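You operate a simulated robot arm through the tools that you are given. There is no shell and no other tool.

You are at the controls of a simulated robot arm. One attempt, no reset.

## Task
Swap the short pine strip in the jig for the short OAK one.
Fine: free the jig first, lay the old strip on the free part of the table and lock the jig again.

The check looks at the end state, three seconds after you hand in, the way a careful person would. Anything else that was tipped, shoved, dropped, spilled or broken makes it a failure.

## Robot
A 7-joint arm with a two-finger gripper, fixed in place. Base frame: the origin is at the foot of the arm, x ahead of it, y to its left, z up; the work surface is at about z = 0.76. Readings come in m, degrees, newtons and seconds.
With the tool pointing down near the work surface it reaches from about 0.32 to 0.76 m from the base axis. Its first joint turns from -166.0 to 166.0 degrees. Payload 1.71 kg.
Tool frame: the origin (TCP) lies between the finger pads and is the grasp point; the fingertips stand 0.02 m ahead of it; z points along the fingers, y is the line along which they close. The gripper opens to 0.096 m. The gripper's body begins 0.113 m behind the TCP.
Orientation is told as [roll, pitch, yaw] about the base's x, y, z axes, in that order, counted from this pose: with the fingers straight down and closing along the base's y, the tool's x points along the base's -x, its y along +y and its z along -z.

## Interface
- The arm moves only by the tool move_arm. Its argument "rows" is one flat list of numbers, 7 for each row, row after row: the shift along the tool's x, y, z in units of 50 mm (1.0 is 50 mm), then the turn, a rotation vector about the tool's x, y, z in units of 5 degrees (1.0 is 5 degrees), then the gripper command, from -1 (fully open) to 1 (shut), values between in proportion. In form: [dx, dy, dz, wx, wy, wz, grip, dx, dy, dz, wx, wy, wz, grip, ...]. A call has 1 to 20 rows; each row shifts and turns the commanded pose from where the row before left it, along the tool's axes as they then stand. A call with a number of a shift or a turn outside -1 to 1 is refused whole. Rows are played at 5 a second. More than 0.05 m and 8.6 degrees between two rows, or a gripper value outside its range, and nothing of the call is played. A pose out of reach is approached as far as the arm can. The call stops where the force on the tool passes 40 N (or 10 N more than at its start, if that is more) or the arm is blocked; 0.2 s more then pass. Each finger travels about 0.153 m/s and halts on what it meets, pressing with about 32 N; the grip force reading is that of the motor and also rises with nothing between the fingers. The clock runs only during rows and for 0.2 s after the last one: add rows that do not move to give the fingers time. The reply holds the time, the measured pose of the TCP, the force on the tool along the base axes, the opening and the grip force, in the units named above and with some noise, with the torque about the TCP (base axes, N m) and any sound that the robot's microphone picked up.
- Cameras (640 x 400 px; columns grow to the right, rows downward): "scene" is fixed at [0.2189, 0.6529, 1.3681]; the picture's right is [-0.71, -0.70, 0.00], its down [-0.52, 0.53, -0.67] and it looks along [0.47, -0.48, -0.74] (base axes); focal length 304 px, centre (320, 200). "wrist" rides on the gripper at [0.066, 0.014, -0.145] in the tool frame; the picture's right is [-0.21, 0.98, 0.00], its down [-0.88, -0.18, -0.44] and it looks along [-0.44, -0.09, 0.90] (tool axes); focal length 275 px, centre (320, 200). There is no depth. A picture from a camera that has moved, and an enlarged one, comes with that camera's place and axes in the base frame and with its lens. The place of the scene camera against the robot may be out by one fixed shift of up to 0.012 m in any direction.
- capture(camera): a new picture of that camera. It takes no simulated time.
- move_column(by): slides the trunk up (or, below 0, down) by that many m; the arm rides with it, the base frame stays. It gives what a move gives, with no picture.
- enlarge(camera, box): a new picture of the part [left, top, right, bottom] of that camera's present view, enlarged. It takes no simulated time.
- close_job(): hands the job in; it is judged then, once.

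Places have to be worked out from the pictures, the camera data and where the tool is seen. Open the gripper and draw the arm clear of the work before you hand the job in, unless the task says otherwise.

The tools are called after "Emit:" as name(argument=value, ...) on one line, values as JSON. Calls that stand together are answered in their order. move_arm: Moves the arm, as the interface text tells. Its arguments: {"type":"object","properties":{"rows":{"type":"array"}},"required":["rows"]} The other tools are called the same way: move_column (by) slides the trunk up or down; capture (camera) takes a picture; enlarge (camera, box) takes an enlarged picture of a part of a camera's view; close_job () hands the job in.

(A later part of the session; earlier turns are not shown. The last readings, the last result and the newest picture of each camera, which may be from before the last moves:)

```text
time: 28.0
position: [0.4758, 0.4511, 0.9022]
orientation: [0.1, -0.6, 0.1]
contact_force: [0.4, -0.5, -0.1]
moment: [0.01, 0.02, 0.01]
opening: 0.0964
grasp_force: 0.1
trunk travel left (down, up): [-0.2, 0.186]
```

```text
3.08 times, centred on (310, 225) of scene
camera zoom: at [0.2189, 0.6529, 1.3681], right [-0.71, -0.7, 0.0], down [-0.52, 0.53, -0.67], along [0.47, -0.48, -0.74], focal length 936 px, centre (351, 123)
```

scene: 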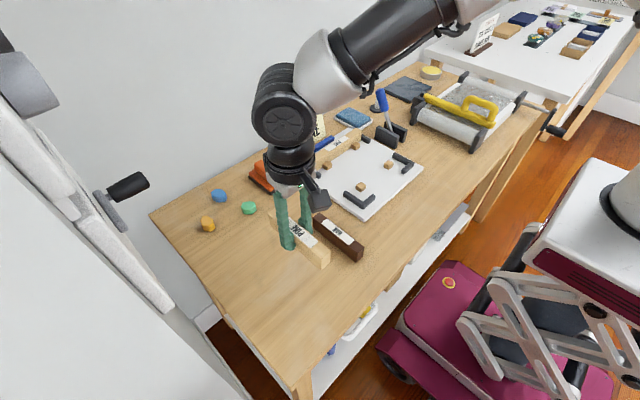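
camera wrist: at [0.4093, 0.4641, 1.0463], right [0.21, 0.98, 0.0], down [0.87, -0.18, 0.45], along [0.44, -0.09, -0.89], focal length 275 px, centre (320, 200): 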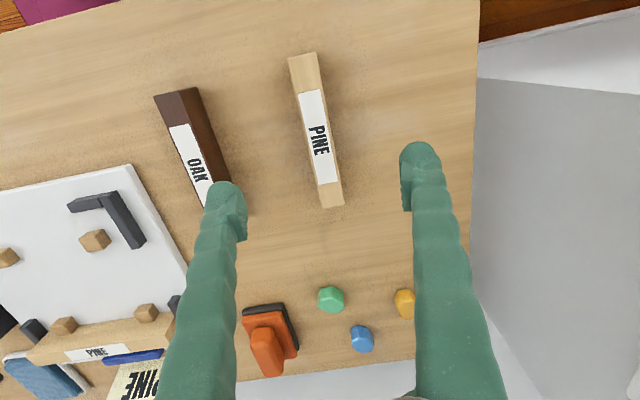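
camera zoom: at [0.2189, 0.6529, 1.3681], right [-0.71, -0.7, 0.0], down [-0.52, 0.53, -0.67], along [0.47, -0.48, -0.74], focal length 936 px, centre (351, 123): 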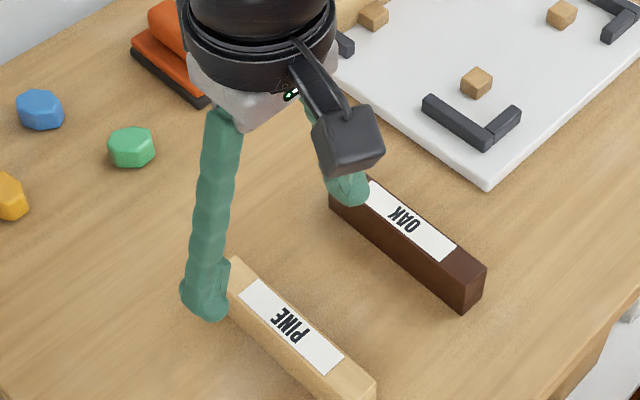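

The PINE strip lies flat on the table by itself. I move over the OAK strip, near (0.475, 0.331), to measure its place and angle.

Emit:
move_arm(rows=[0, -0.6, 0, 0, 0, 0, -1, 0, -0.6, 0, 0, 0, 0, -1, 0, -0.6, 0, 0, 0, 0, -1, 0, -0.6, 0, 0, 0, 0, -1, 0, 0, 0, 0, 0, 0, -1, 0, 0, 0, 0, 0, 0, -1])

Emit:
capture(camera="wrist")

Emit:
enlarge(camera="wrist", box=[250, 30, 390, 130])

Emit:
enlarge(camera="wrist", box=[250, 130, 390, 230])

```text
time: 29.4
position: [0.4757, 0.3303, 0.9038]
orientation: [0.1, -0.6, 0.0]
contact_force: [-0.3, 0.6, -0.3]
moment: [0.0, -0.02, 0.03]
opening: 0.096
grasp_force: 0.0
trunk travel left (down, up): [-0.2, 0.186]
```

```text
taken
camera wrist: at [0.4085, 0.3442, 1.0469], right [0.21, 0.98, 0.0], down [0.87, -0.19, 0.45], along [0.45, -0.09, -0.89], focal length 275 px, centre (320, 200)
```

wrist: 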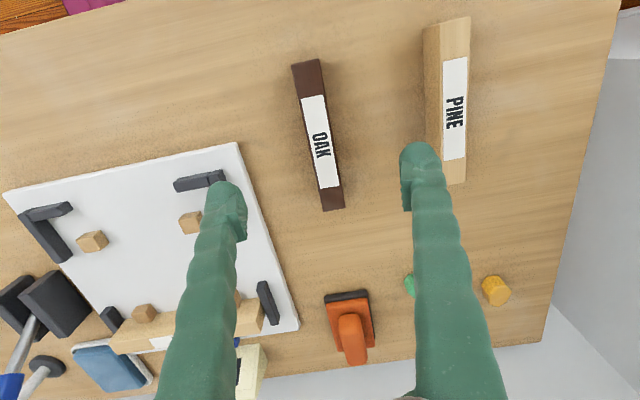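

```text
4.00 times, centred on (320, 80) of wrist
camera zoom: at [0.4085, 0.3442, 1.0469], right [0.21, 0.98, 0.0], down [0.87, -0.19, 0.45], along [0.45, -0.09, -0.89], focal length 1101 px, centre (320, 680)
```

zoom: 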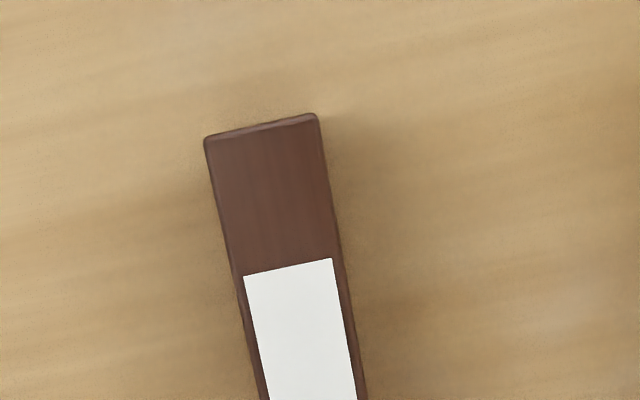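

```text
4.00 times, centred on (320, 180) of wrist
camera zoom: at [0.4085, 0.3442, 1.0469], right [0.21, 0.98, 0.0], down [0.87, -0.19, 0.45], along [0.45, -0.09, -0.89], focal length 1101 px, centre (320, 280)
```

zoom: 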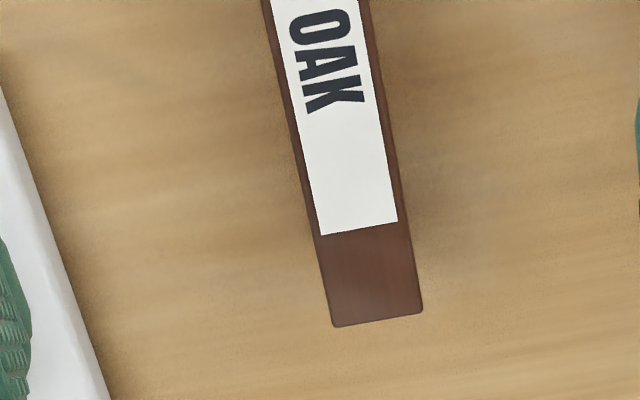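

The OAK strip matches the PINE in size (about 144 × 23 mm); its centre is at about (0.478, 0.3315), within a degree of the x axis. I descend over its middle with the gripper open.

Emit:
move_arm(rows=[-0.06, 0.03, 0.6, 0, 0, 0, -1, 0, 0, 0.6, 0, 0, 0, -1, 0, 0, 0.5, 0, 0, 0, -1, 0, 0, 0.35, 0, 0, 0, -1, 0, 0, 0.18, 0, 0, 0, -1, 0, 0, 0, 0, 0, 0, -1])

Emit:
capture(camera="wrist")

```text
time: 30.8
position: [0.4788, 0.3328, 0.7912]
orientation: [0.1, -0.7, 0.1]
contact_force: [0.0, 0.2, -1.1]
moment: [0.02, -0.01, -0.03]
opening: 0.0959
grasp_force: 0.0
trunk travel left (down, up): [-0.2, 0.186]
```

```text
taken
camera wrist: at [0.4131, 0.3458, 0.9352], right [0.21, 0.98, 0.0], down [0.87, -0.19, 0.45], along [0.45, -0.09, -0.89], focal length 275 px, centre (320, 200)
```

wrist: 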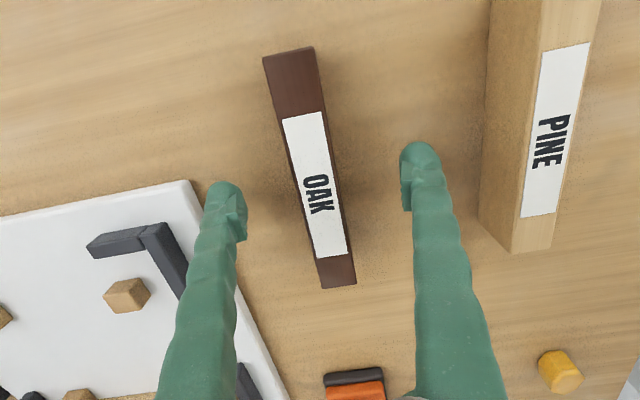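

The OAK strip sits between the fingers just as the PINE did. I close in stages.

Emit:
move_arm(rows=[0, 0, 0, 0, 0, 0, 0, 0, 0, 0, 0, 0, 0, 0.3, 0, 0, 0, 0, 0, 0, 0.5, 0, 0, 0, 0, 0, 0, 1, 0, 0, 0, 0, 0, 0, 1, 0, 0, 0, 0, 0, 0, 1])

Emit:
capture(camera="wrist")

```text
time: 32.2
position: [0.4806, 0.3333, 0.7912]
orientation: [0.2, -0.5, 0.0]
contact_force: [-0.2, 0.2, 0.3]
moment: [0.03, 0.01, -0.04]
opening: 0.0225
grasp_force: 32.1
trunk travel left (down, up): [-0.2, 0.186]
```

```text
taken
camera wrist: at [0.413, 0.3458, 0.9354], right [0.21, 0.98, 0.0], down [0.87, -0.19, 0.45], along [0.45, -0.09, -0.89], focal length 275 px, centre (320, 200)
```

wrist: 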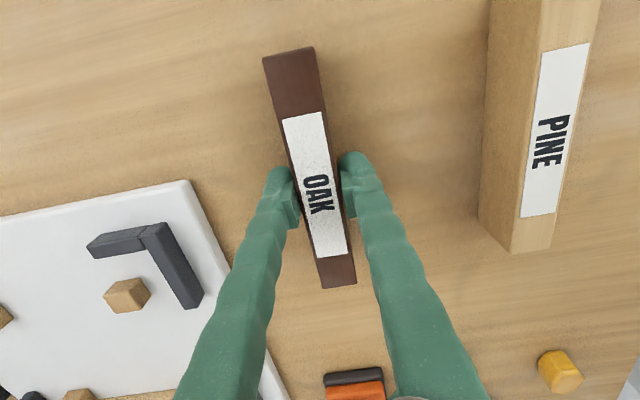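

The OAK strip is gripped (22.5 mm) and its place in the hand looks the same as the PINE's was, so the target is the pose at which I gripped the PINE. I lift it straight up.

Emit:
move_arm(rows=[0, 0, -0.2, 0, 0, 0, 1, 0, 0, -0.4, 0, 0, 0, 1, 0, 0, -0.6, 0, 0, 0, 1, 0, 0, -0.6, 0, 0, 0, 1, 0, 0, -0.6, 0, 0, 0, 1, 0, 0, 0, 0, 0, 0, 1])

Emit:
capture(camera="wrist")

```text
time: 33.6
position: [0.4792, 0.3324, 0.9113]
orientation: [0.0, -0.6, 0.0]
contact_force: [0.0, 0.5, -0.9]
moment: [0.02, -0.02, 0.01]
opening: 0.0225
grasp_force: 31.5
trunk travel left (down, up): [-0.2, 0.186]
```

```text
taken
camera wrist: at [0.4114, 0.3455, 1.0557], right [0.21, 0.98, 0.0], down [0.87, -0.18, 0.45], along [0.44, -0.09, -0.89], focal length 275 px, centre (320, 200)
```

wrist: 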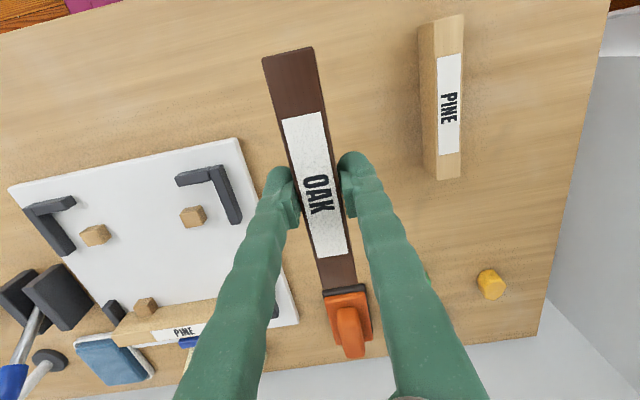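

It hangs level. I carry it over the jig slot, to about (0.604, 0.1965) at the same height.

Emit:
move_arm(rows=[-0.5, -0.544, 0, 0, 0, 0, 1, -0.5, -0.544, 0, 0, 0, 0, 1, -0.5, -0.544, 0, 0, 0, 0, 1, -0.5, -0.544, 0, 0, 0, 0, 1, -0.5, -0.544, 0, 0, 0, 0, 1, 0, 0, 0, 0, 0, 0, 1, 0, 0, 0, 0, 0, 0, 1])

Emit:
move_arm(rows=[0, 0, 0, 0, 0, 0, 1])

Emit:
move_arm(rows=[0, 0, 0, 0, 0, 0, 1])

Emit:
capture(camera="wrist")

Emit:
enlarge(camera="scene", box=[280, 100, 420, 220])

```text
time: 35.2
position: [0.6044, 0.1962, 0.9113]
orientation: [-0.1, -0.6, -0.1]
contact_force: [0.1, 0.2, -1.5]
moment: [-0.05, -0.03, 0.02]
opening: 0.0229
grasp_force: 32.0
trunk travel left (down, up): [-0.2, 0.186]
```

```text
time: 35.6
position: [0.6042, 0.1973, 0.9116]
orientation: [0.2, -0.6, 0.0]
contact_force: [0.1, -0.5, -2.0]
moment: [-0.01, -0.01, -0.01]
opening: 0.0228
grasp_force: 32.2
trunk travel left (down, up): [-0.2, 0.186]
```

```text
time: 36.0
position: [0.6048, 0.1965, 0.9102]
orientation: [0.2, -0.5, 0.0]
contact_force: [-0.4, -0.6, -0.7]
moment: [0.0, 0.0, 0.02]
opening: 0.0227
grasp_force: 32.0
trunk travel left (down, up): [-0.2, 0.186]
```

```text
taken
camera wrist: at [0.5372, 0.2099, 1.0552], right [0.21, 0.98, 0.0], down [0.87, -0.19, 0.45], along [0.44, -0.09, -0.89], focal length 275 px, centre (320, 200)
```

wrist: 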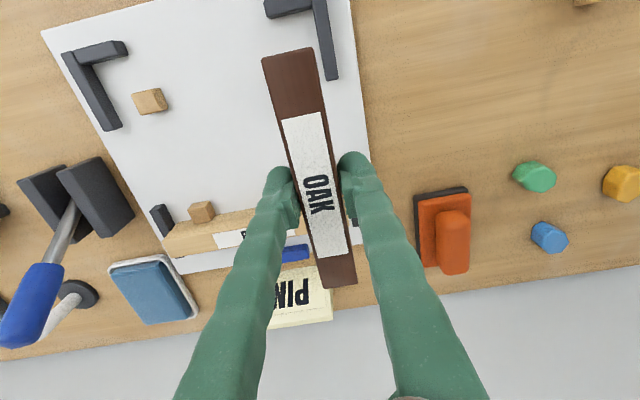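

```text
3.33 times, centred on (350, 160) of scene
camera zoom: at [0.2189, 0.6529, 1.3681], right [-0.71, -0.7, 0.0], down [-0.52, 0.53, -0.67], along [0.47, -0.48, -0.74], focal length 1014 px, centre (220, 333)
```

zoom: 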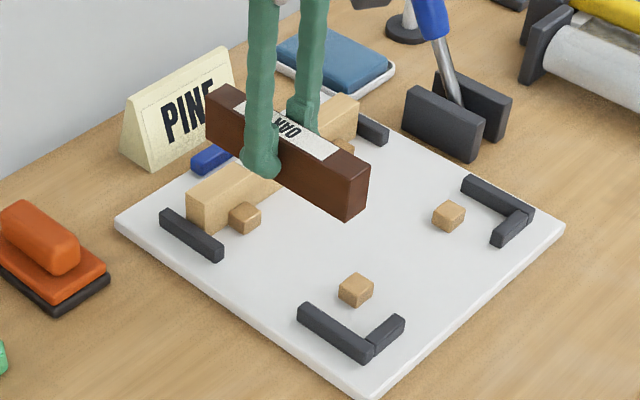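

The mean of the readings is (0.6045, 0.1967, 0.911). As x drifts about 2 mm forward on the way down, I shift back 2 mm to leave a hair's gap to the long strip, and descend to just above the long strip's top to check.

Emit:
move_arm(rows=[0.045, 0, 0.4, 0, 0, 0, 1, 0, 0, 0.5, 0, 0, 0, 1, 0, 0, 0.4, 0, 0, 0, 1, 0, 0, 0.1, 0, 0, 0, 1, 0, 0, 0, 0, 0, 0, 1])

Emit:
move_arm(rows=[0, 0, 0, 0, 0, 0, 1])

Emit:
enlarge(camera="scene", box=[300, 130, 390, 210])

Emit:
enlarge(camera="wrist", box=[220, 30, 400, 310])

```text
time: 37.2
position: [0.603, 0.1965, 0.8408]
orientation: [0.1, -0.6, 0.0]
contact_force: [-0.8, -0.4, -1.0]
moment: [-0.03, -0.03, -0.01]
opening: 0.0228
grasp_force: 31.9
trunk travel left (down, up): [-0.2, 0.186]
```

```text
time: 37.6
position: [0.6017, 0.1967, 0.8412]
orientation: [0.1, -0.6, 0.0]
contact_force: [0.1, 0.5, -0.8]
moment: [0.03, -0.02, 0.0]
opening: 0.0227
grasp_force: 32.2
trunk travel left (down, up): [-0.2, 0.186]
```

```text
5.00 times, centred on (345, 170) of scene
camera zoom: at [0.2189, 0.6529, 1.3681], right [-0.71, -0.7, 0.0], down [-0.52, 0.53, -0.67], along [0.47, -0.48, -0.74], focal length 1520 px, centre (195, 350)
```

zoom: 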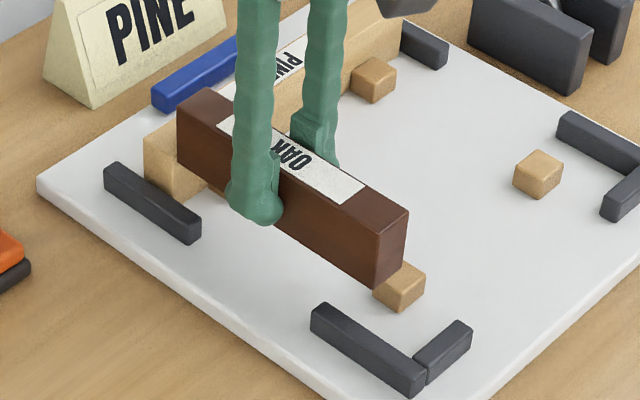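

```text
1.43 times, centred on (310, 170) of wrist
camera zoom: at [0.5354, 0.2099, 0.986], right [0.21, 0.98, 0.0], down [0.87, -0.19, 0.45], along [0.44, -0.09, -0.89], focal length 393 px, centre (334, 243)
```

zoom: 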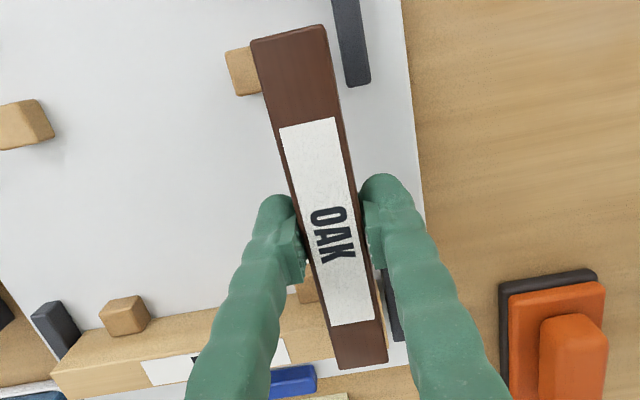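

It is aligned with the slot: TCP x≈0.6025, y≈0.1966, leaving a gap of 1–2 mm to the long strip. I lower it between the stops and the cubes in small steps.

Emit:
move_arm(rows=[-0.01, 0, 0.2, 0, 0, 0, 1, 0, 0, 0.2, 0, 0, 0, 1, 0, 0, 0.12, 0, 0, 0, 1, 0, 0, 0, 0, 0, 0, 1])

Emit:
enlarge(camera="scene", box=[300, 130, 390, 210])

Emit:
enlarge(camera="wrist", box=[220, 30, 400, 310])

```text
time: 38.6
position: [0.6036, 0.1969, 0.8159]
orientation: [0.1, -0.6, 0.0]
contact_force: [-0.6, 0.1, -1.8]
moment: [0.01, 0.02, -0.02]
opening: 0.0225
grasp_force: 31.8
trunk travel left (down, up): [-0.2, 0.186]
```

```text
5.00 times, centred on (345, 170) of scene
camera zoom: at [0.2189, 0.6529, 1.3681], right [-0.71, -0.7, 0.0], down [-0.52, 0.53, -0.67], along [0.47, -0.48, -0.74], focal length 1520 px, centre (195, 350)
```

zoom: 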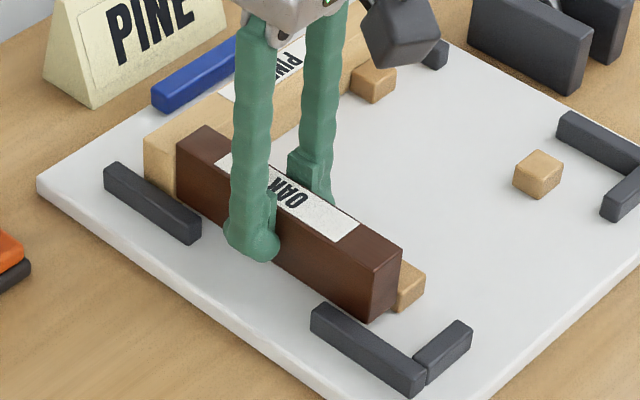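

```text
1.43 times, centred on (310, 170) of wrist
camera zoom: at [0.5358, 0.2101, 0.96], right [0.21, 0.98, 0.0], down [0.87, -0.19, 0.45], along [0.45, -0.09, -0.89], focal length 393 px, centre (334, 243)
```

zoom: 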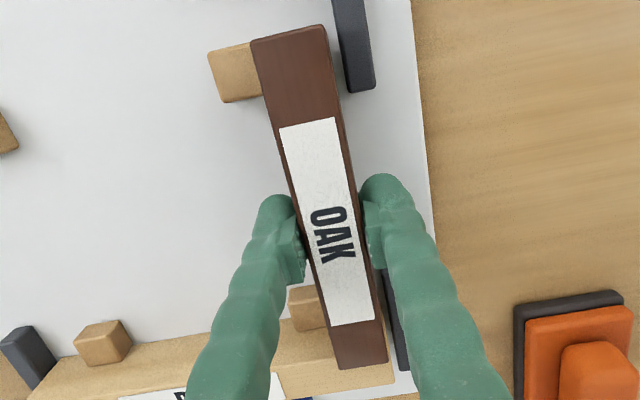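

No contact forces and it is entering the slot cleanly. I lower the last centimetre in small steps.

Emit:
move_arm(rows=[0, 0, 0.06, 0, 0, 0, 1, 0, 0, 0.06, 0, 0, 0, 1, 0, 0, 0.05, 0, 0, 0, 1, 0, 0, 0, 0, 0, 0, 1])

```text
time: 39.6
position: [0.6038, 0.1969, 0.808]
orientation: [0.2, -0.7, 0.0]
contact_force: [-1.6, -0.1, -1.1]
moment: [0.01, -0.01, 0.02]
opening: 0.0226
grasp_force: 32.1
trunk travel left (down, up): [-0.2, 0.186]
```

Still free at z=0.808. I feel for the plate in 1–1.5 mm steps.

Emit:
move_arm(rows=[0, 0, 0.03, 0, 0, 0, 1, 0, 0, 0.03, 0, 0, 0, 1, 0, 0, 0, 0, 0, 0, 1])

Emit:
enlarge(camera="scene", box=[300, 130, 390, 210])

```text
time: 40.4
position: [0.6034, 0.1957, 0.8045]
orientation: [0.2, -0.8, 0.0]
contact_force: [0.2, 0.5, 8.1]
moment: [-0.03, 0.36, 0.01]
opening: 0.0225
grasp_force: 31.9
trunk travel left (down, up): [-0.2, 0.186]
```

```text
5.00 times, centred on (345, 170) of scene
camera zoom: at [0.2189, 0.6529, 1.3681], right [-0.71, -0.7, 0.0], down [-0.52, 0.53, -0.67], along [0.47, -0.48, -0.74], focal length 1520 px, centre (195, 350)
```

zoom: 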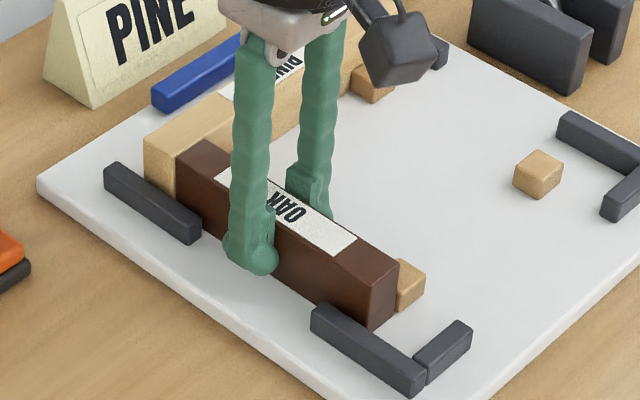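

The upward 8 N at z=0.8045, the height I expected, shows the OAK is seated on the plate. I open the fingers and rise.

Emit:
move_arm(rows=[0, 0, 0, 0, 0, 0, 0.4, 0, 0, 0, 0, 0, 0, 0, 0, 0, 0, 0, 0, 0, -1, 0, 0, 0, 0, 0, 0, -1, 0, 0, -0.3, 0, 0, 0, -1, 0, 0, -0.6, 0, 0, 0, -1, 0, 0, -0.7, 0, 0, 0, -1, 0, 0, -0.7, 0, 0, 0, -1, 0, 0, -0.7, 0, 0, 0, -1, 0, 0, -0.7, 0, 0, 0, -1, 0, 0, 0, 0, 0, 0, -1])

Emit:
capture(camera="wrist")

Emit:
enlarge(camera="wrist", box=[230, 60, 390, 240])

Emit:
enlarge(camera="scene", box=[300, 130, 390, 210])

```text
time: 42.8
position: [0.6017, 0.1967, 0.9898]
orientation: [0.2, -0.6, -0.1]
contact_force: [-0.6, -1.1, 0.1]
moment: [0.04, -0.03, -0.01]
opening: 0.0959
grasp_force: 0.1
trunk travel left (down, up): [-0.2, 0.186]
```

```text
taken
camera wrist: at [0.5342, 0.2096, 1.1337], right [0.21, 0.98, 0.0], down [0.87, -0.19, 0.45], along [0.44, -0.09, -0.89], focal length 275 px, centre (320, 200)
```

wrist: 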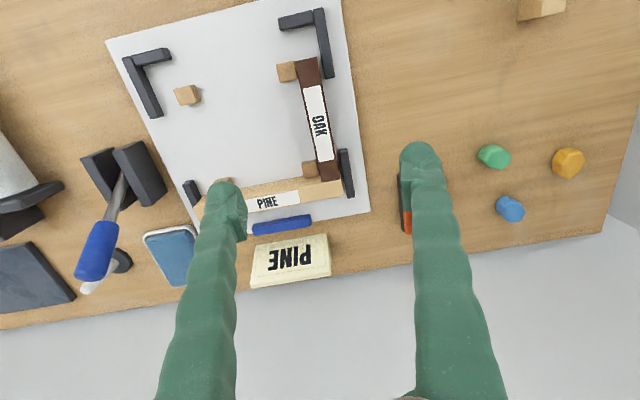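

```text
2.22 times, centred on (310, 150) of wrist
camera zoom: at [0.5342, 0.2096, 1.1337], right [0.21, 0.98, 0.0], down [0.87, -0.19, 0.45], along [0.44, -0.09, -0.89], focal length 612 px, centre (342, 311)
```

zoom: 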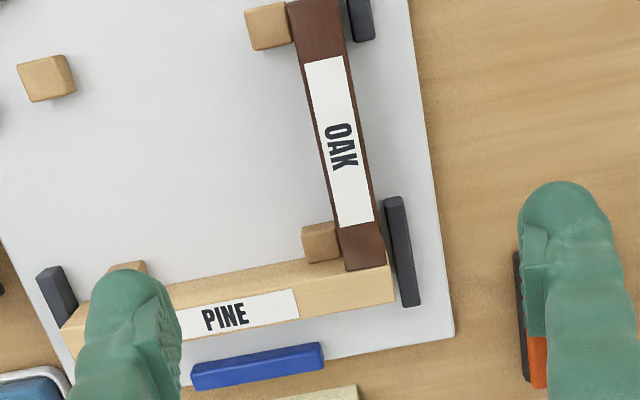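

```text
5.00 times, centred on (345, 170) of scene
camera zoom: at [0.2189, 0.6529, 1.3681], right [-0.71, -0.7, 0.0], down [-0.52, 0.53, -0.67], along [0.47, -0.48, -0.74], focal length 1520 px, centre (195, 350)
```

zoom: 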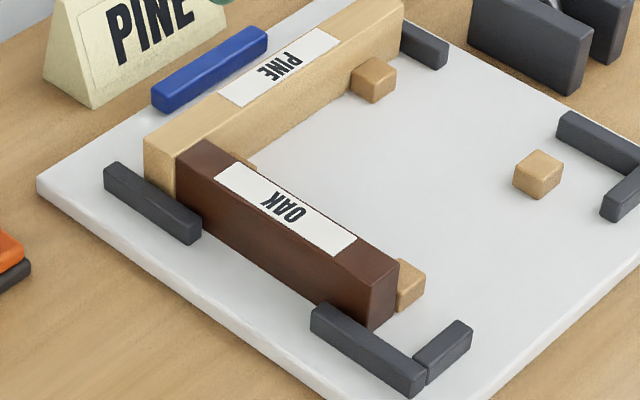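

The OAK is seated in the slot against nothing it shouldn't touch, and the long strip is unmoved. To lock, I must push the lever from its +x side, far out, so I raise the trunk by 0.14 m for more reach.

Emit:
move_column(by=0.14)

```text
time: 44.5
position: [0.6017, 0.1959, 1.1288]
orientation: [0.1, -0.6, 0.0]
contact_force: [0.0, 0.5, -0.6]
moment: [-0.02, -0.02, -0.02]
opening: 0.0961
grasp_force: 0.0
trunk travel left (down, up): [-0.34, 0.046]
```

The TCP rose with the trunk to z=1.129. I close the gripper, swing across to y≈-0.076 and come down to z≈0.98 above the lever for a look.

Emit:
move_arm(rows=[0, -0.78, 0.4, 0, 0, 0, 1, 0, -0.78, 0.4, 0, 0, 0, 1, 0, -0.78, 0.4, 0, 0, 0, 1, 0, -0.78, 0.4, 0, 0, 0, 1, 0, -0.78, 0.4, 0, 0, 0, 1, 0, -0.78, 0.4, 0, 0, 0, 1, 0, -0.78, 0.4, 0, 0, 0, 1, 0, 0, 0, 0, 0, 0, 1, 0, 0, 0, 0, 0, 0, 1])

Emit:
capture(camera="wrist")

Emit:
enlarge(camera="scene", box=[300, 50, 460, 170])

```text
time: 46.5
position: [0.603, -0.0763, 0.9892]
orientation: [0.1, -0.6, 0.0]
contact_force: [0.1, 0.2, 0.5]
moment: [0.01, -0.01, 0.01]
opening: 0.0001
grasp_force: 29.8
trunk travel left (down, up): [-0.34, 0.046]
```

```text
taken
camera wrist: at [0.5359, -0.0636, 1.1331], right [0.21, 0.98, 0.0], down [0.87, -0.19, 0.45], along [0.44, -0.09, -0.89], focal length 275 px, centre (320, 200)
```

wrist: 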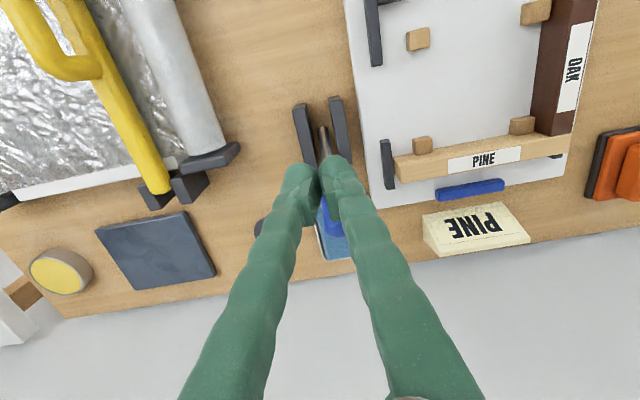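

```text
3.33 times, centred on (380, 110) of scene
camera zoom: at [0.2189, 0.6529, 1.3681], right [-0.71, -0.7, 0.0], down [-0.52, 0.53, -0.67], along [0.47, -0.48, -0.74], focal length 1014 px, centre (120, 500)
```

zoom: 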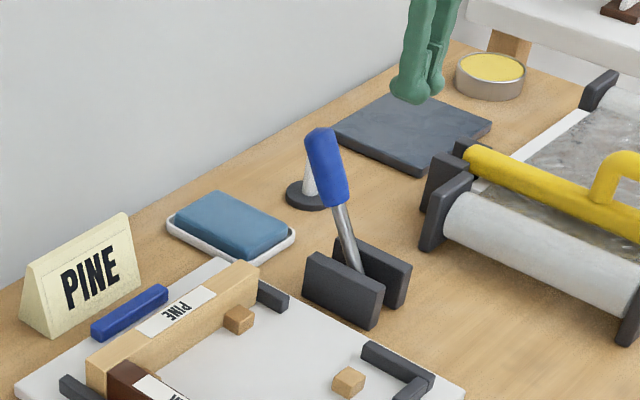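

The lever still stands at its free stop, handle end at about (0.69, -0.076, 0.91). I pass over it at fingertip height 0.97 to x≈0.745, beyond the handle.

Emit:
move_arm(rows=[-0.7, 0, 0, 0, 0, 0, 1, -0.7, 0, 0, 0, 0, 0, 1, -0.7, 0, 0, 0, 0, 0, 1, -0.7, 0, 0, 0, 0, 0, 1, 0, 0, 0, 0, 0, 0, 1, 0, 0, 0, 0, 0, 0, 1])

Emit:
capture(camera="wrist")

Emit:
enlarge(camera="scene", box=[300, 50, 460, 170])

```text
time: 47.6
position: [0.7309, -0.0777, 1.0073]
orientation: [0.0, -2.0, 0.0]
contact_force: [-1.4, 0.1, 0.7]
moment: [0.03, -0.2, -0.01]
opening: 0.0001
grasp_force: 29.2
trunk travel left (down, up): [-0.34, 0.046]
stopped in row 5: the arm was blocked; the commanded pose is now the measured one
```

```text
taken
camera wrist: at [0.66, -0.0636, 1.1497], right [0.21, 0.98, 0.01], down [0.86, -0.18, 0.47], along [0.47, -0.09, -0.88], focal length 275 px, centre (320, 200)
```

wrist: 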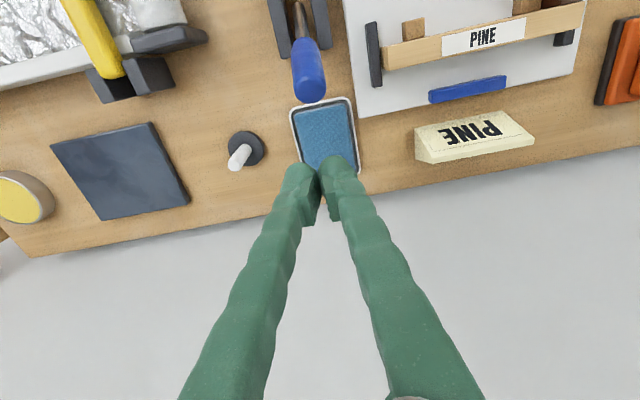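

```text
3.33 times, centred on (380, 110) of scene
camera zoom: at [0.2189, 0.6529, 1.3681], right [-0.71, -0.7, 0.0], down [-0.52, 0.53, -0.67], along [0.47, -0.48, -0.74], focal length 1014 px, centre (120, 500)
```

zoom: 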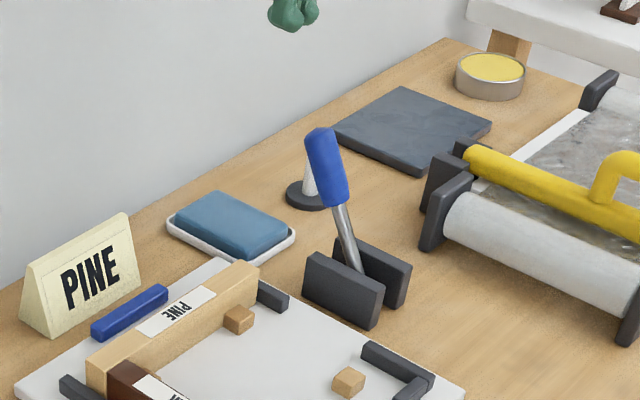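

The arm reached its limit at x=0.731, z=1.007, which is already beyond the handle end (x≈0.69–0.705). I descend here to bring the fingertips beside the handle's end.

Emit:
move_arm(rows=[0, 0.03, 0.4, 0, 0, 0, 1, 0, 0, 0.5, 0, 0, 0, 1, 0, 0, 0.5, 0, 0, 0, 1, 0, 0, 0.5, 0, 0, 0, 1, 0, 0, 0, 0, 0, 0, 1])

Emit:
capture(camera="wrist")

Emit:
enlarge(camera="scene", box=[300, 50, 460, 170])

```text
time: 47.9
position: [0.7172, -0.0768, 1.0104]
orientation: [0.0, -2.8, 0.0]
contact_force: [-1.4, -0.3, 0.4]
moment: [-0.03, -0.15, 0.02]
opening: 0.0
grasp_force: 29.4
trunk travel left (down, up): [-0.34, 0.046]
stopped in row 1: the arm was blocked; the commanded pose is now the measured one
```

```text
taken
camera wrist: at [0.646, -0.0632, 1.1518], right [0.21, 0.98, 0.01], down [0.85, -0.18, 0.49], along [0.48, -0.09, -0.87], focal length 275 px, centre (320, 200)
```

wrist: 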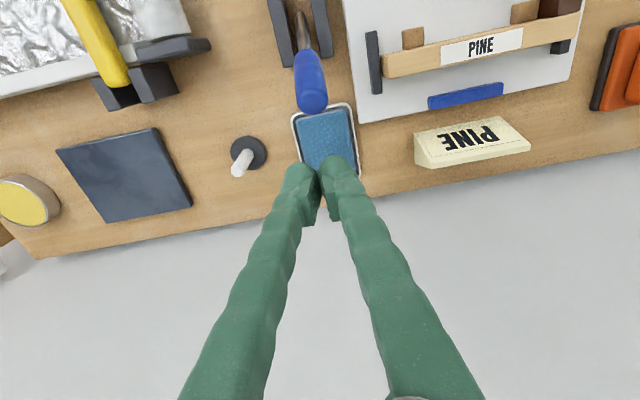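

```text
3.33 times, centred on (380, 110) of scene
camera zoom: at [0.2189, 0.6529, 1.3681], right [-0.71, -0.7, 0.0], down [-0.52, 0.53, -0.67], along [0.47, -0.48, -0.74], focal length 1014 px, centre (120, 500)
```

zoom: 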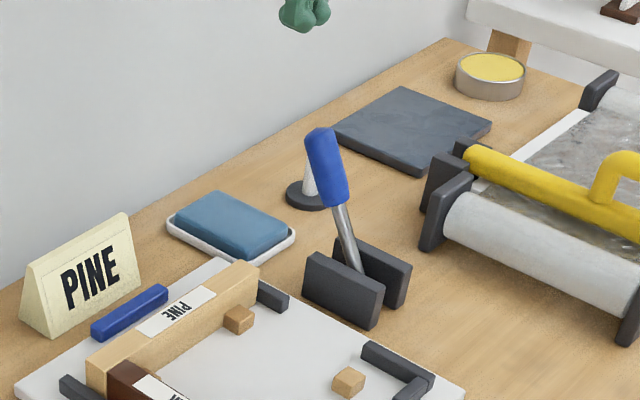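

The arm is at its reach limit at this height and slid back a little; nothing was touched. I retreat to x≈0.60, straighten the tilt, go to y≈0 beside the lever and come down there, to go around behind the handle at a lower height where the reach is longer.

Emit:
move_arm(rows=[0.6, 0, 0, 0, 0, 0, 1, 0.6, 0, 0, 0, 0.1, 0, 1, 0.6, 0, 0, 0, 0.15, 0, 1, 0.55, 0, 0, 0, 0.15, 0, 1, 0, 0, 0, 0, 0, 0, 1, 0, 0, 0, 0, 0, 0, 1])

```text
time: 49.3
position: [0.6018, -0.0768, 1.0026]
orientation: [0.0, -0.8, 0.1]
contact_force: [-0.5, 0.0, -0.9]
moment: [0.01, 0.0, -0.01]
opening: 0.0
grasp_force: 29.2
trunk travel left (down, up): [-0.34, 0.046]
```

Back at (0.602, -0.077, 1.003) and upright. Now sideways to y≈0.005, then down to z≈0.905, clear of the lever and above everything on the jig.

Emit:
move_arm(rows=[0, 0.55, 0, 0, 0, 0, 1, 0, 0.55, 0, 0, 0, 0, 1, 0, 0.55, 0, 0, 0, 0, 1, 0, 0, 0.5, 0, 0, 0, 1, 0, 0, 0.5, 0, 0, 0, 1, 0, 0, 0.5, 0, 0, 0, 1, 0, 0, 0.45, 0, 0, 0, 1, 0, 0, 0, 0, 0, 0, 1])

Emit:
capture(camera="wrist")

Emit:
enlarge(camera="scene", box=[300, 50, 460, 170])

```text
time: 51.1
position: [0.6028, 0.0074, 0.9044]
orientation: [0.1, -0.6, 0.0]
contact_force: [0.6, -0.3, 0.2]
moment: [0.0, 0.03, 0.01]
opening: 0.0
grasp_force: 29.4
trunk travel left (down, up): [-0.34, 0.046]
```

```text
taken
camera wrist: at [0.535, 0.0196, 1.0489], right [0.21, 0.98, 0.0], down [0.87, -0.18, 0.45], along [0.45, -0.09, -0.89], focal length 275 px, centre (320, 200)
```

wrist: 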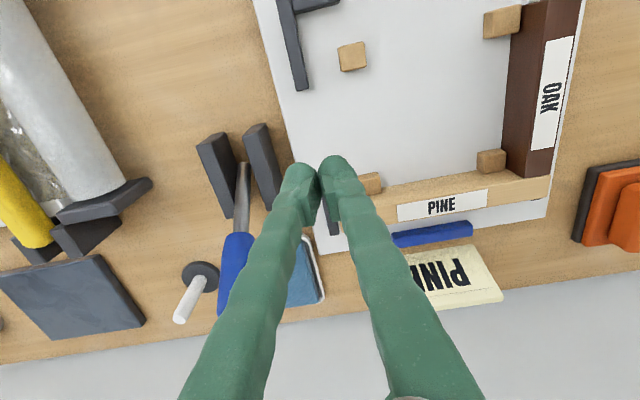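

```text
3.33 times, centred on (380, 110) of scene
camera zoom: at [0.2189, 0.6529, 1.3681], right [-0.71, -0.7, 0.0], down [-0.52, 0.53, -0.67], along [0.47, -0.48, -0.74], focal length 1014 px, centre (120, 500)
```

zoom: 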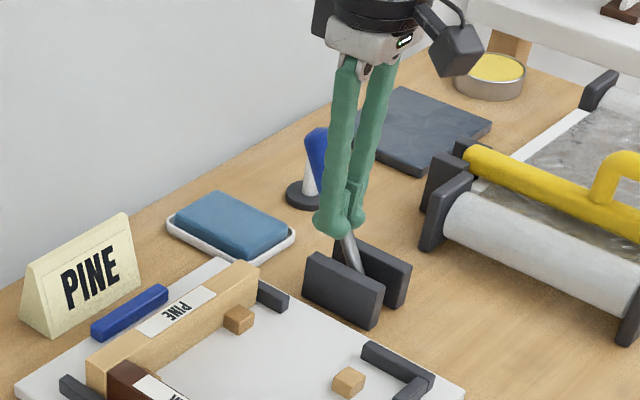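

The fingers are beside the lever at tip height 0.884. I move out along +x to about x=0.735 at y≈0.007.

Emit:
move_arm(rows=[-0.5, 0, 0, 0, 0, 0, 1, -0.5, 0, 0, 0, 0, 0, 1, -0.5, 0, 0, 0, 0, 0, 1, -0.5, 0, 0, 0, 0, 0, 1, -0.4, 0, 0, 0, 0, 0, 1, -0.2, 0, 0, 0, 0, 0, 1, 0, 0, 0, 0, 0, 0, 1])

Emit:
enlarge(camera="scene", box=[280, 30, 440, 150])

Emit:
capture(camera="wrist")

```text
time: 52.5
position: [0.7197, 0.0068, 0.9195]
orientation: [0.1, -1.6, 0.2]
contact_force: [-1.1, -0.3, 0.0]
moment: [-0.03, -0.14, 0.0]
opening: 0.0
grasp_force: 29.4
trunk travel left (down, up): [-0.34, 0.046]
stopped in row 7: the arm was blocked; the commanded pose is now the measured one
```

```text
3.33 times, centred on (360, 90) of scene
camera zoom: at [0.2189, 0.6529, 1.3681], right [-0.71, -0.7, 0.0], down [-0.52, 0.53, -0.67], along [0.47, -0.48, -0.74], focal length 1014 px, centre (187, 567)
```

zoom: 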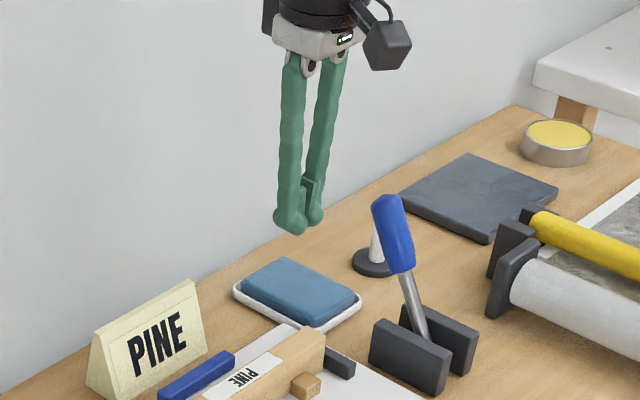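

```text
taken
camera wrist: at [0.6488, 0.0197, 1.0638], right [0.2, 0.98, 0.01], down [0.86, -0.18, 0.47], along [0.46, -0.09, -0.88], focal length 275 px, centre (320, 200)
```

wrist: 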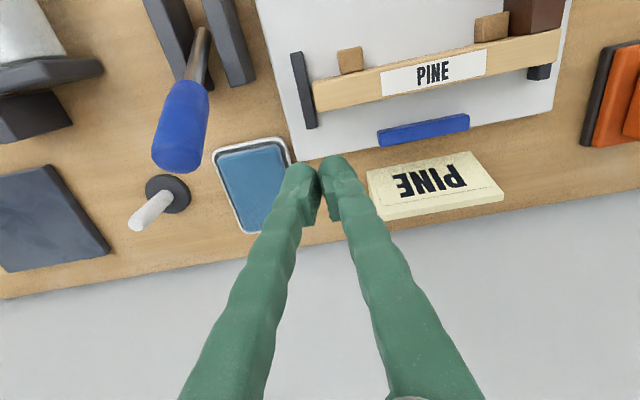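

The arm comes to its limit at x≈0.72 with the tool upright. Tilting the fingers outward by about 20° lets the TCP reach further, so I back off a little and tilt about the tool's y axis.

Emit:
move_arm(rows=[0.5, 0, 0, 0, 0, 0, 1, 0, 0, 0, 0, -0.92, 0, 1, 0, 0, 0, 0, -0.92, 0, 1, 0, 0, 0, 0, -0.92, 0, 1, 0, 0, 0, 0, -0.92, 0, 1, 0, 0, 0, 0, 0, 0, 1, 0, 0, 0, 0, 0, 0, 1])

Emit:
enlarge(camera="scene", box=[280, 30, 440, 150])

```text
time: 54.1
position: [0.6952, 0.006, 0.9172]
orientation: [0.1, -19.9, 0.0]
contact_force: [-0.2, 0.2, 0.0]
moment: [0.0, -0.01, -0.01]
opening: 0.0003
grasp_force: 29.2
trunk travel left (down, up): [-0.34, 0.046]
```

```text
3.33 times, centred on (360, 90) of scene
camera zoom: at [0.2189, 0.6529, 1.3681], right [-0.71, -0.7, 0.0], down [-0.52, 0.53, -0.67], along [0.47, -0.48, -0.74], focal length 1014 px, centre (187, 567)
```

zoom: 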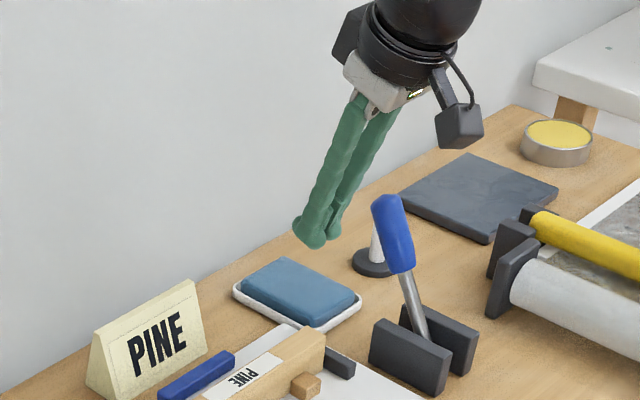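

The tool is tilted to -20° and well placed. I move out and down to TCP (0.735, 0.006, 0.895), still beside the lever in y.

Emit:
move_arm(rows=[-0.2, 0, 0.23, 0, 0, 0, 1, -0.2, 0, 0.23, 0, 0, 0, 1, -0.2, 0, 0.23, 0, 0, 0, 1, 0, 0, 0, 0, 0, 0, 1, 0, 0, 0, 0, 0, 0, 1])

Emit:
capture(camera="wrist")

Emit:
enlarge(camera="scene", box=[280, 30, 440, 150])

```text
time: 55.4
position: [0.7358, 0.0057, 0.8943]
orientation: [0.0, -19.9, 0.0]
contact_force: [-0.4, -0.2, -0.4]
moment: [0.0, 0.0, 0.02]
opening: 0.0
grasp_force: 29.8
trunk travel left (down, up): [-0.34, 0.046]
```

```text
taken
camera wrist: at [0.6244, 0.0195, 1.0082], right [0.19, 0.98, 0.07], down [0.67, -0.18, 0.72], along [0.71, -0.09, -0.69], focal length 275 px, centre (320, 200)
```

wrist: 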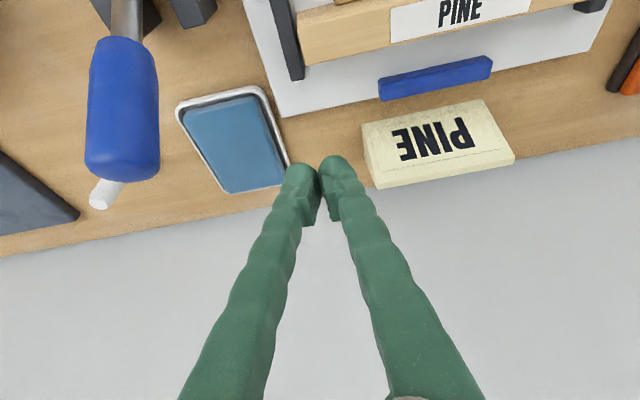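

```text
3.33 times, centred on (360, 90) of scene
camera zoom: at [0.2189, 0.6529, 1.3681], right [-0.71, -0.7, 0.0], down [-0.52, 0.53, -0.67], along [0.47, -0.48, -0.74], focal length 1014 px, centre (187, 567)
```

zoom: 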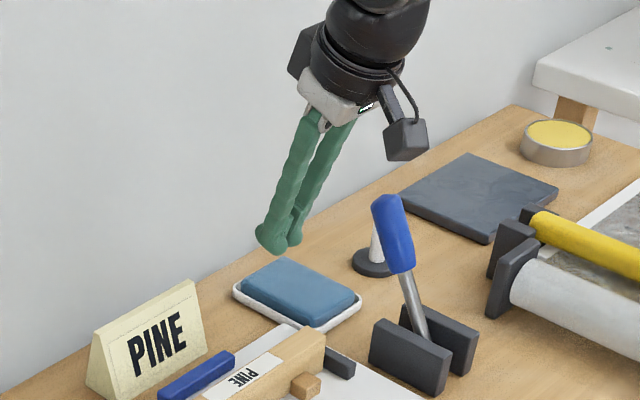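

The handle's end sits at about (0.69, -0.076, 0.91) and the fingers are 2–3 cm further out. I move sideways to y≈-0.076, behind the handle.

Emit:
move_arm(rows=[0, -0.41, 0, 0, 0, 0, 1, 0, -0.41, 0, 0, 0, 0, 1, 0, -0.41, 0, 0, 0, 0, 1, 0, -0.41, 0, 0, 0, 0, 1, 0, 0, 0, 0, 0, 0, 1])

Emit:
capture(camera="wrist")

Emit:
enlarge(camera="scene", box=[320, 30, 440, 130])

```text
time: 56.5
position: [0.7357, -0.0757, 0.8945]
orientation: [0.1, -19.9, 0.1]
contact_force: [-0.1, 0.2, -0.2]
moment: [0.03, 0.02, 0.0]
opening: 0.0
grasp_force: 28.9
trunk travel left (down, up): [-0.34, 0.046]
```

```text
taken
camera wrist: at [0.6244, -0.0622, 1.0089], right [0.19, 0.98, 0.07], down [0.67, -0.18, 0.72], along [0.71, -0.09, -0.69], focal length 275 px, centre (320, 200)
```

wrist: 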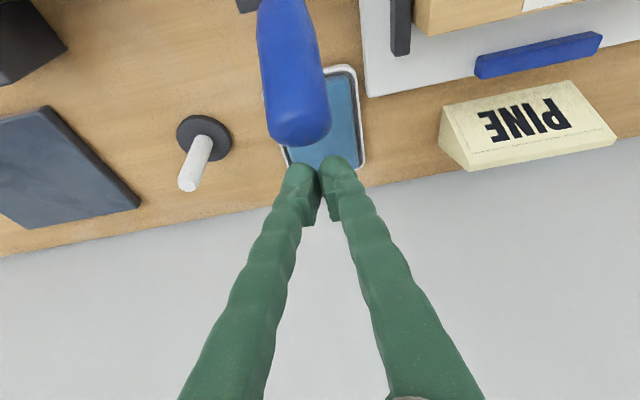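

```text
4.00 times, centred on (380, 80) of scene
camera zoom: at [0.2189, 0.6529, 1.3681], right [-0.71, -0.7, 0.0], down [-0.52, 0.53, -0.67], along [0.47, -0.48, -0.74], focal length 1216 px, centre (80, 680)
```

zoom: 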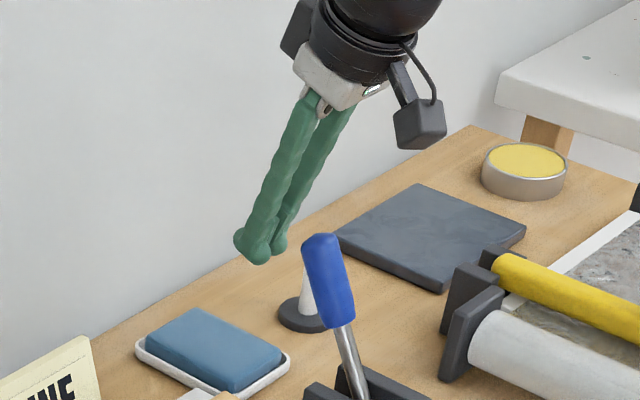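

The fingers are right behind the handle and in line with it. I push towards -x at constant height in 1 cm steps.

Emit:
move_arm(rows=[0.188, 0, -0.0684, 0, 0, 0, 1, 0.188, 0, -0.0684, 0, 0, 0, 1, 0.188, 0, -0.0684, 0, 0, 0, 1, 0.188, 0, -0.0684, 0, 0, 0, 1, 0.188, 0, -0.0684, 0, 0, 0, 1, 0.188, 0, -0.0684, 0, 0, 0, 1, 0.188, 0, -0.0684, 0, 0, 0, 1, 0, 0, 0, 0, 0, 0, 1])

Emit:
enlarge(camera="scene", box=[280, 50, 440, 170])

```text
time: 58.4
position: [0.6632, -0.0755, 0.8926]
orientation: [0.0, -19.8, 0.0]
contact_force: [1.2, 1.5, 0.2]
moment: [-0.04, 0.02, -0.07]
opening: 0.0
grasp_force: 29.1
trunk travel left (down, up): [-0.34, 0.046]
```

```text
3.33 times, centred on (360, 110) of scene
camera zoom: at [0.2189, 0.6529, 1.3681], right [-0.71, -0.7, 0.0], down [-0.52, 0.53, -0.67], along [0.47, -0.48, -0.74], focal length 1014 px, centre (187, 500)
```

zoom: 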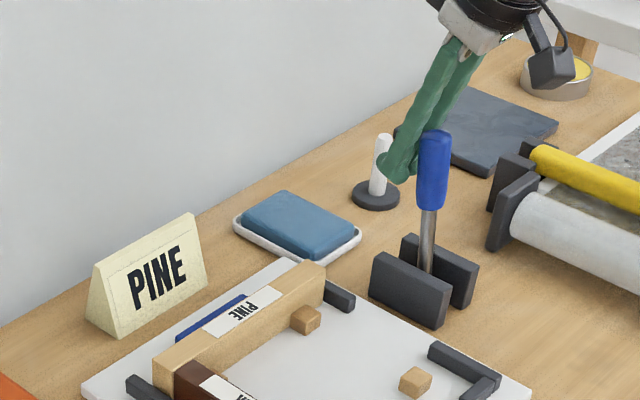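

The lever is coming up and the blue bar is moving back towards the long strip. I keep pushing.

Emit:
move_arm(rows=[0.188, 0, -0.0684, 0, 0, 0, 1, 0.188, 0, -0.0684, 0, 0, 0, 1, 0.188, 0, -0.0684, 0, 0, 0, 1, 0.188, 0, -0.0684, 0, 0, 0, 1, 0, 0, 0, 0, 0, 0, 1])

Emit:
enlarge(camera="scene", box=[280, 50, 440, 170])

```text
time: 59.5
position: [0.6247, -0.0751, 0.8951]
orientation: [0.2, -19.8, 0.0]
contact_force: [-0.2, -0.7, 0.0]
moment: [0.0, -0.03, -0.02]
opening: 0.0002
grasp_force: 29.3
trunk travel left (down, up): [-0.34, 0.046]
```

```text
3.33 times, centred on (360, 110) of scene
camera zoom: at [0.2189, 0.6529, 1.3681], right [-0.71, -0.7, 0.0], down [-0.52, 0.53, -0.67], along [0.47, -0.48, -0.74], focal length 1014 px, centre (187, 500)
```

zoom: 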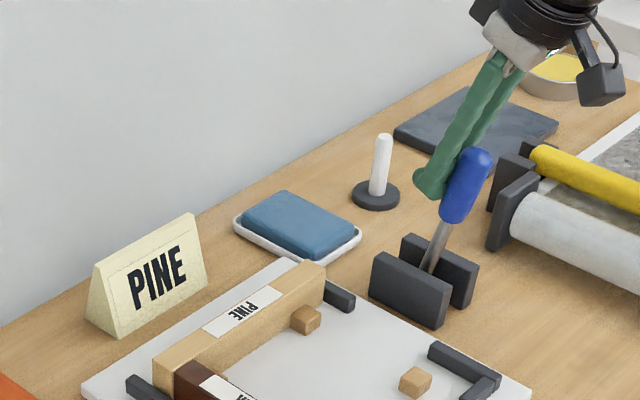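

The lever is past upright towards -x; at the start it leaned further (its end would be at about (522,198) in this view). I continue in smaller steps to the stop.

Emit:
move_arm(rows=[0.14, 0, -0.051, 0, 0, 0, 1, 0.14, 0, -0.051, 0, 0, 0, 1, 0.14, 0, -0.051, 0, 0, 0, 1, 0, 0, 0, 0, 0, 0, 1])

Emit:
enlarge(camera="scene", box=[280, 50, 440, 170])

```text
time: 60.5
position: [0.6014, -0.0752, 0.8938]
orientation: [0.0, -20.0, 0.1]
contact_force: [0.2, -0.4, 0.7]
moment: [-0.02, 0.0, 0.0]
opening: 0.0001
grasp_force: 29.6
trunk travel left (down, up): [-0.34, 0.046]
```

```text
3.33 times, centred on (360, 110) of scene
camera zoom: at [0.2189, 0.6529, 1.3681], right [-0.71, -0.7, 0.0], down [-0.52, 0.53, -0.67], along [0.47, -0.48, -0.74], focal length 1014 px, centre (187, 500)
```

zoom: 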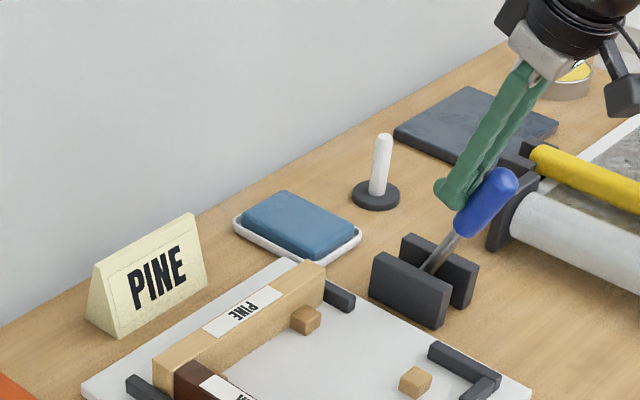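

Nearly at its starting lean. I push on in 4 mm steps until it meets the stop.

Emit:
move_arm(rows=[0.08, 0, -0.028, 0, 0, 0, 1, 0.08, 0, -0.028, 0, 0, 0, 1, 0.08, 0, -0.028, 0, 0, 0, 1, 0.08, 0, -0.028, 0, 0, 0, 1, 0.08, 0, -0.028, 0, 0, 0, 1, 0, 0, 0, 0, 0, 0, 1])

Emit:
enlarge(camera="scene", box=[280, 50, 440, 170])

```text
time: 62.0
position: [0.5835, -0.0765, 0.8946]
orientation: [0.0, -20.2, 0.0]
contact_force: [11.2, 0.6, 2.7]
moment: [-0.04, -0.14, -0.12]
opening: 0.0
grasp_force: 29.7
trunk travel left (down, up): [-0.34, 0.046]
```

```text
3.33 times, centred on (360, 110) of scene
camera zoom: at [0.2189, 0.6529, 1.3681], right [-0.71, -0.7, 0.0], down [-0.52, 0.53, -0.67], along [0.47, -0.48, -0.74], focal length 1014 px, centre (187, 500)
```

zoom: 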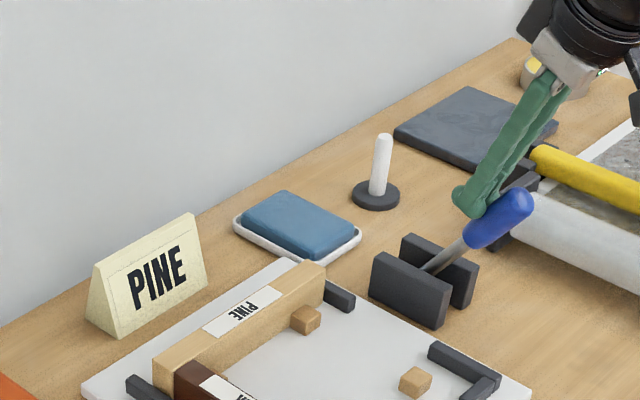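

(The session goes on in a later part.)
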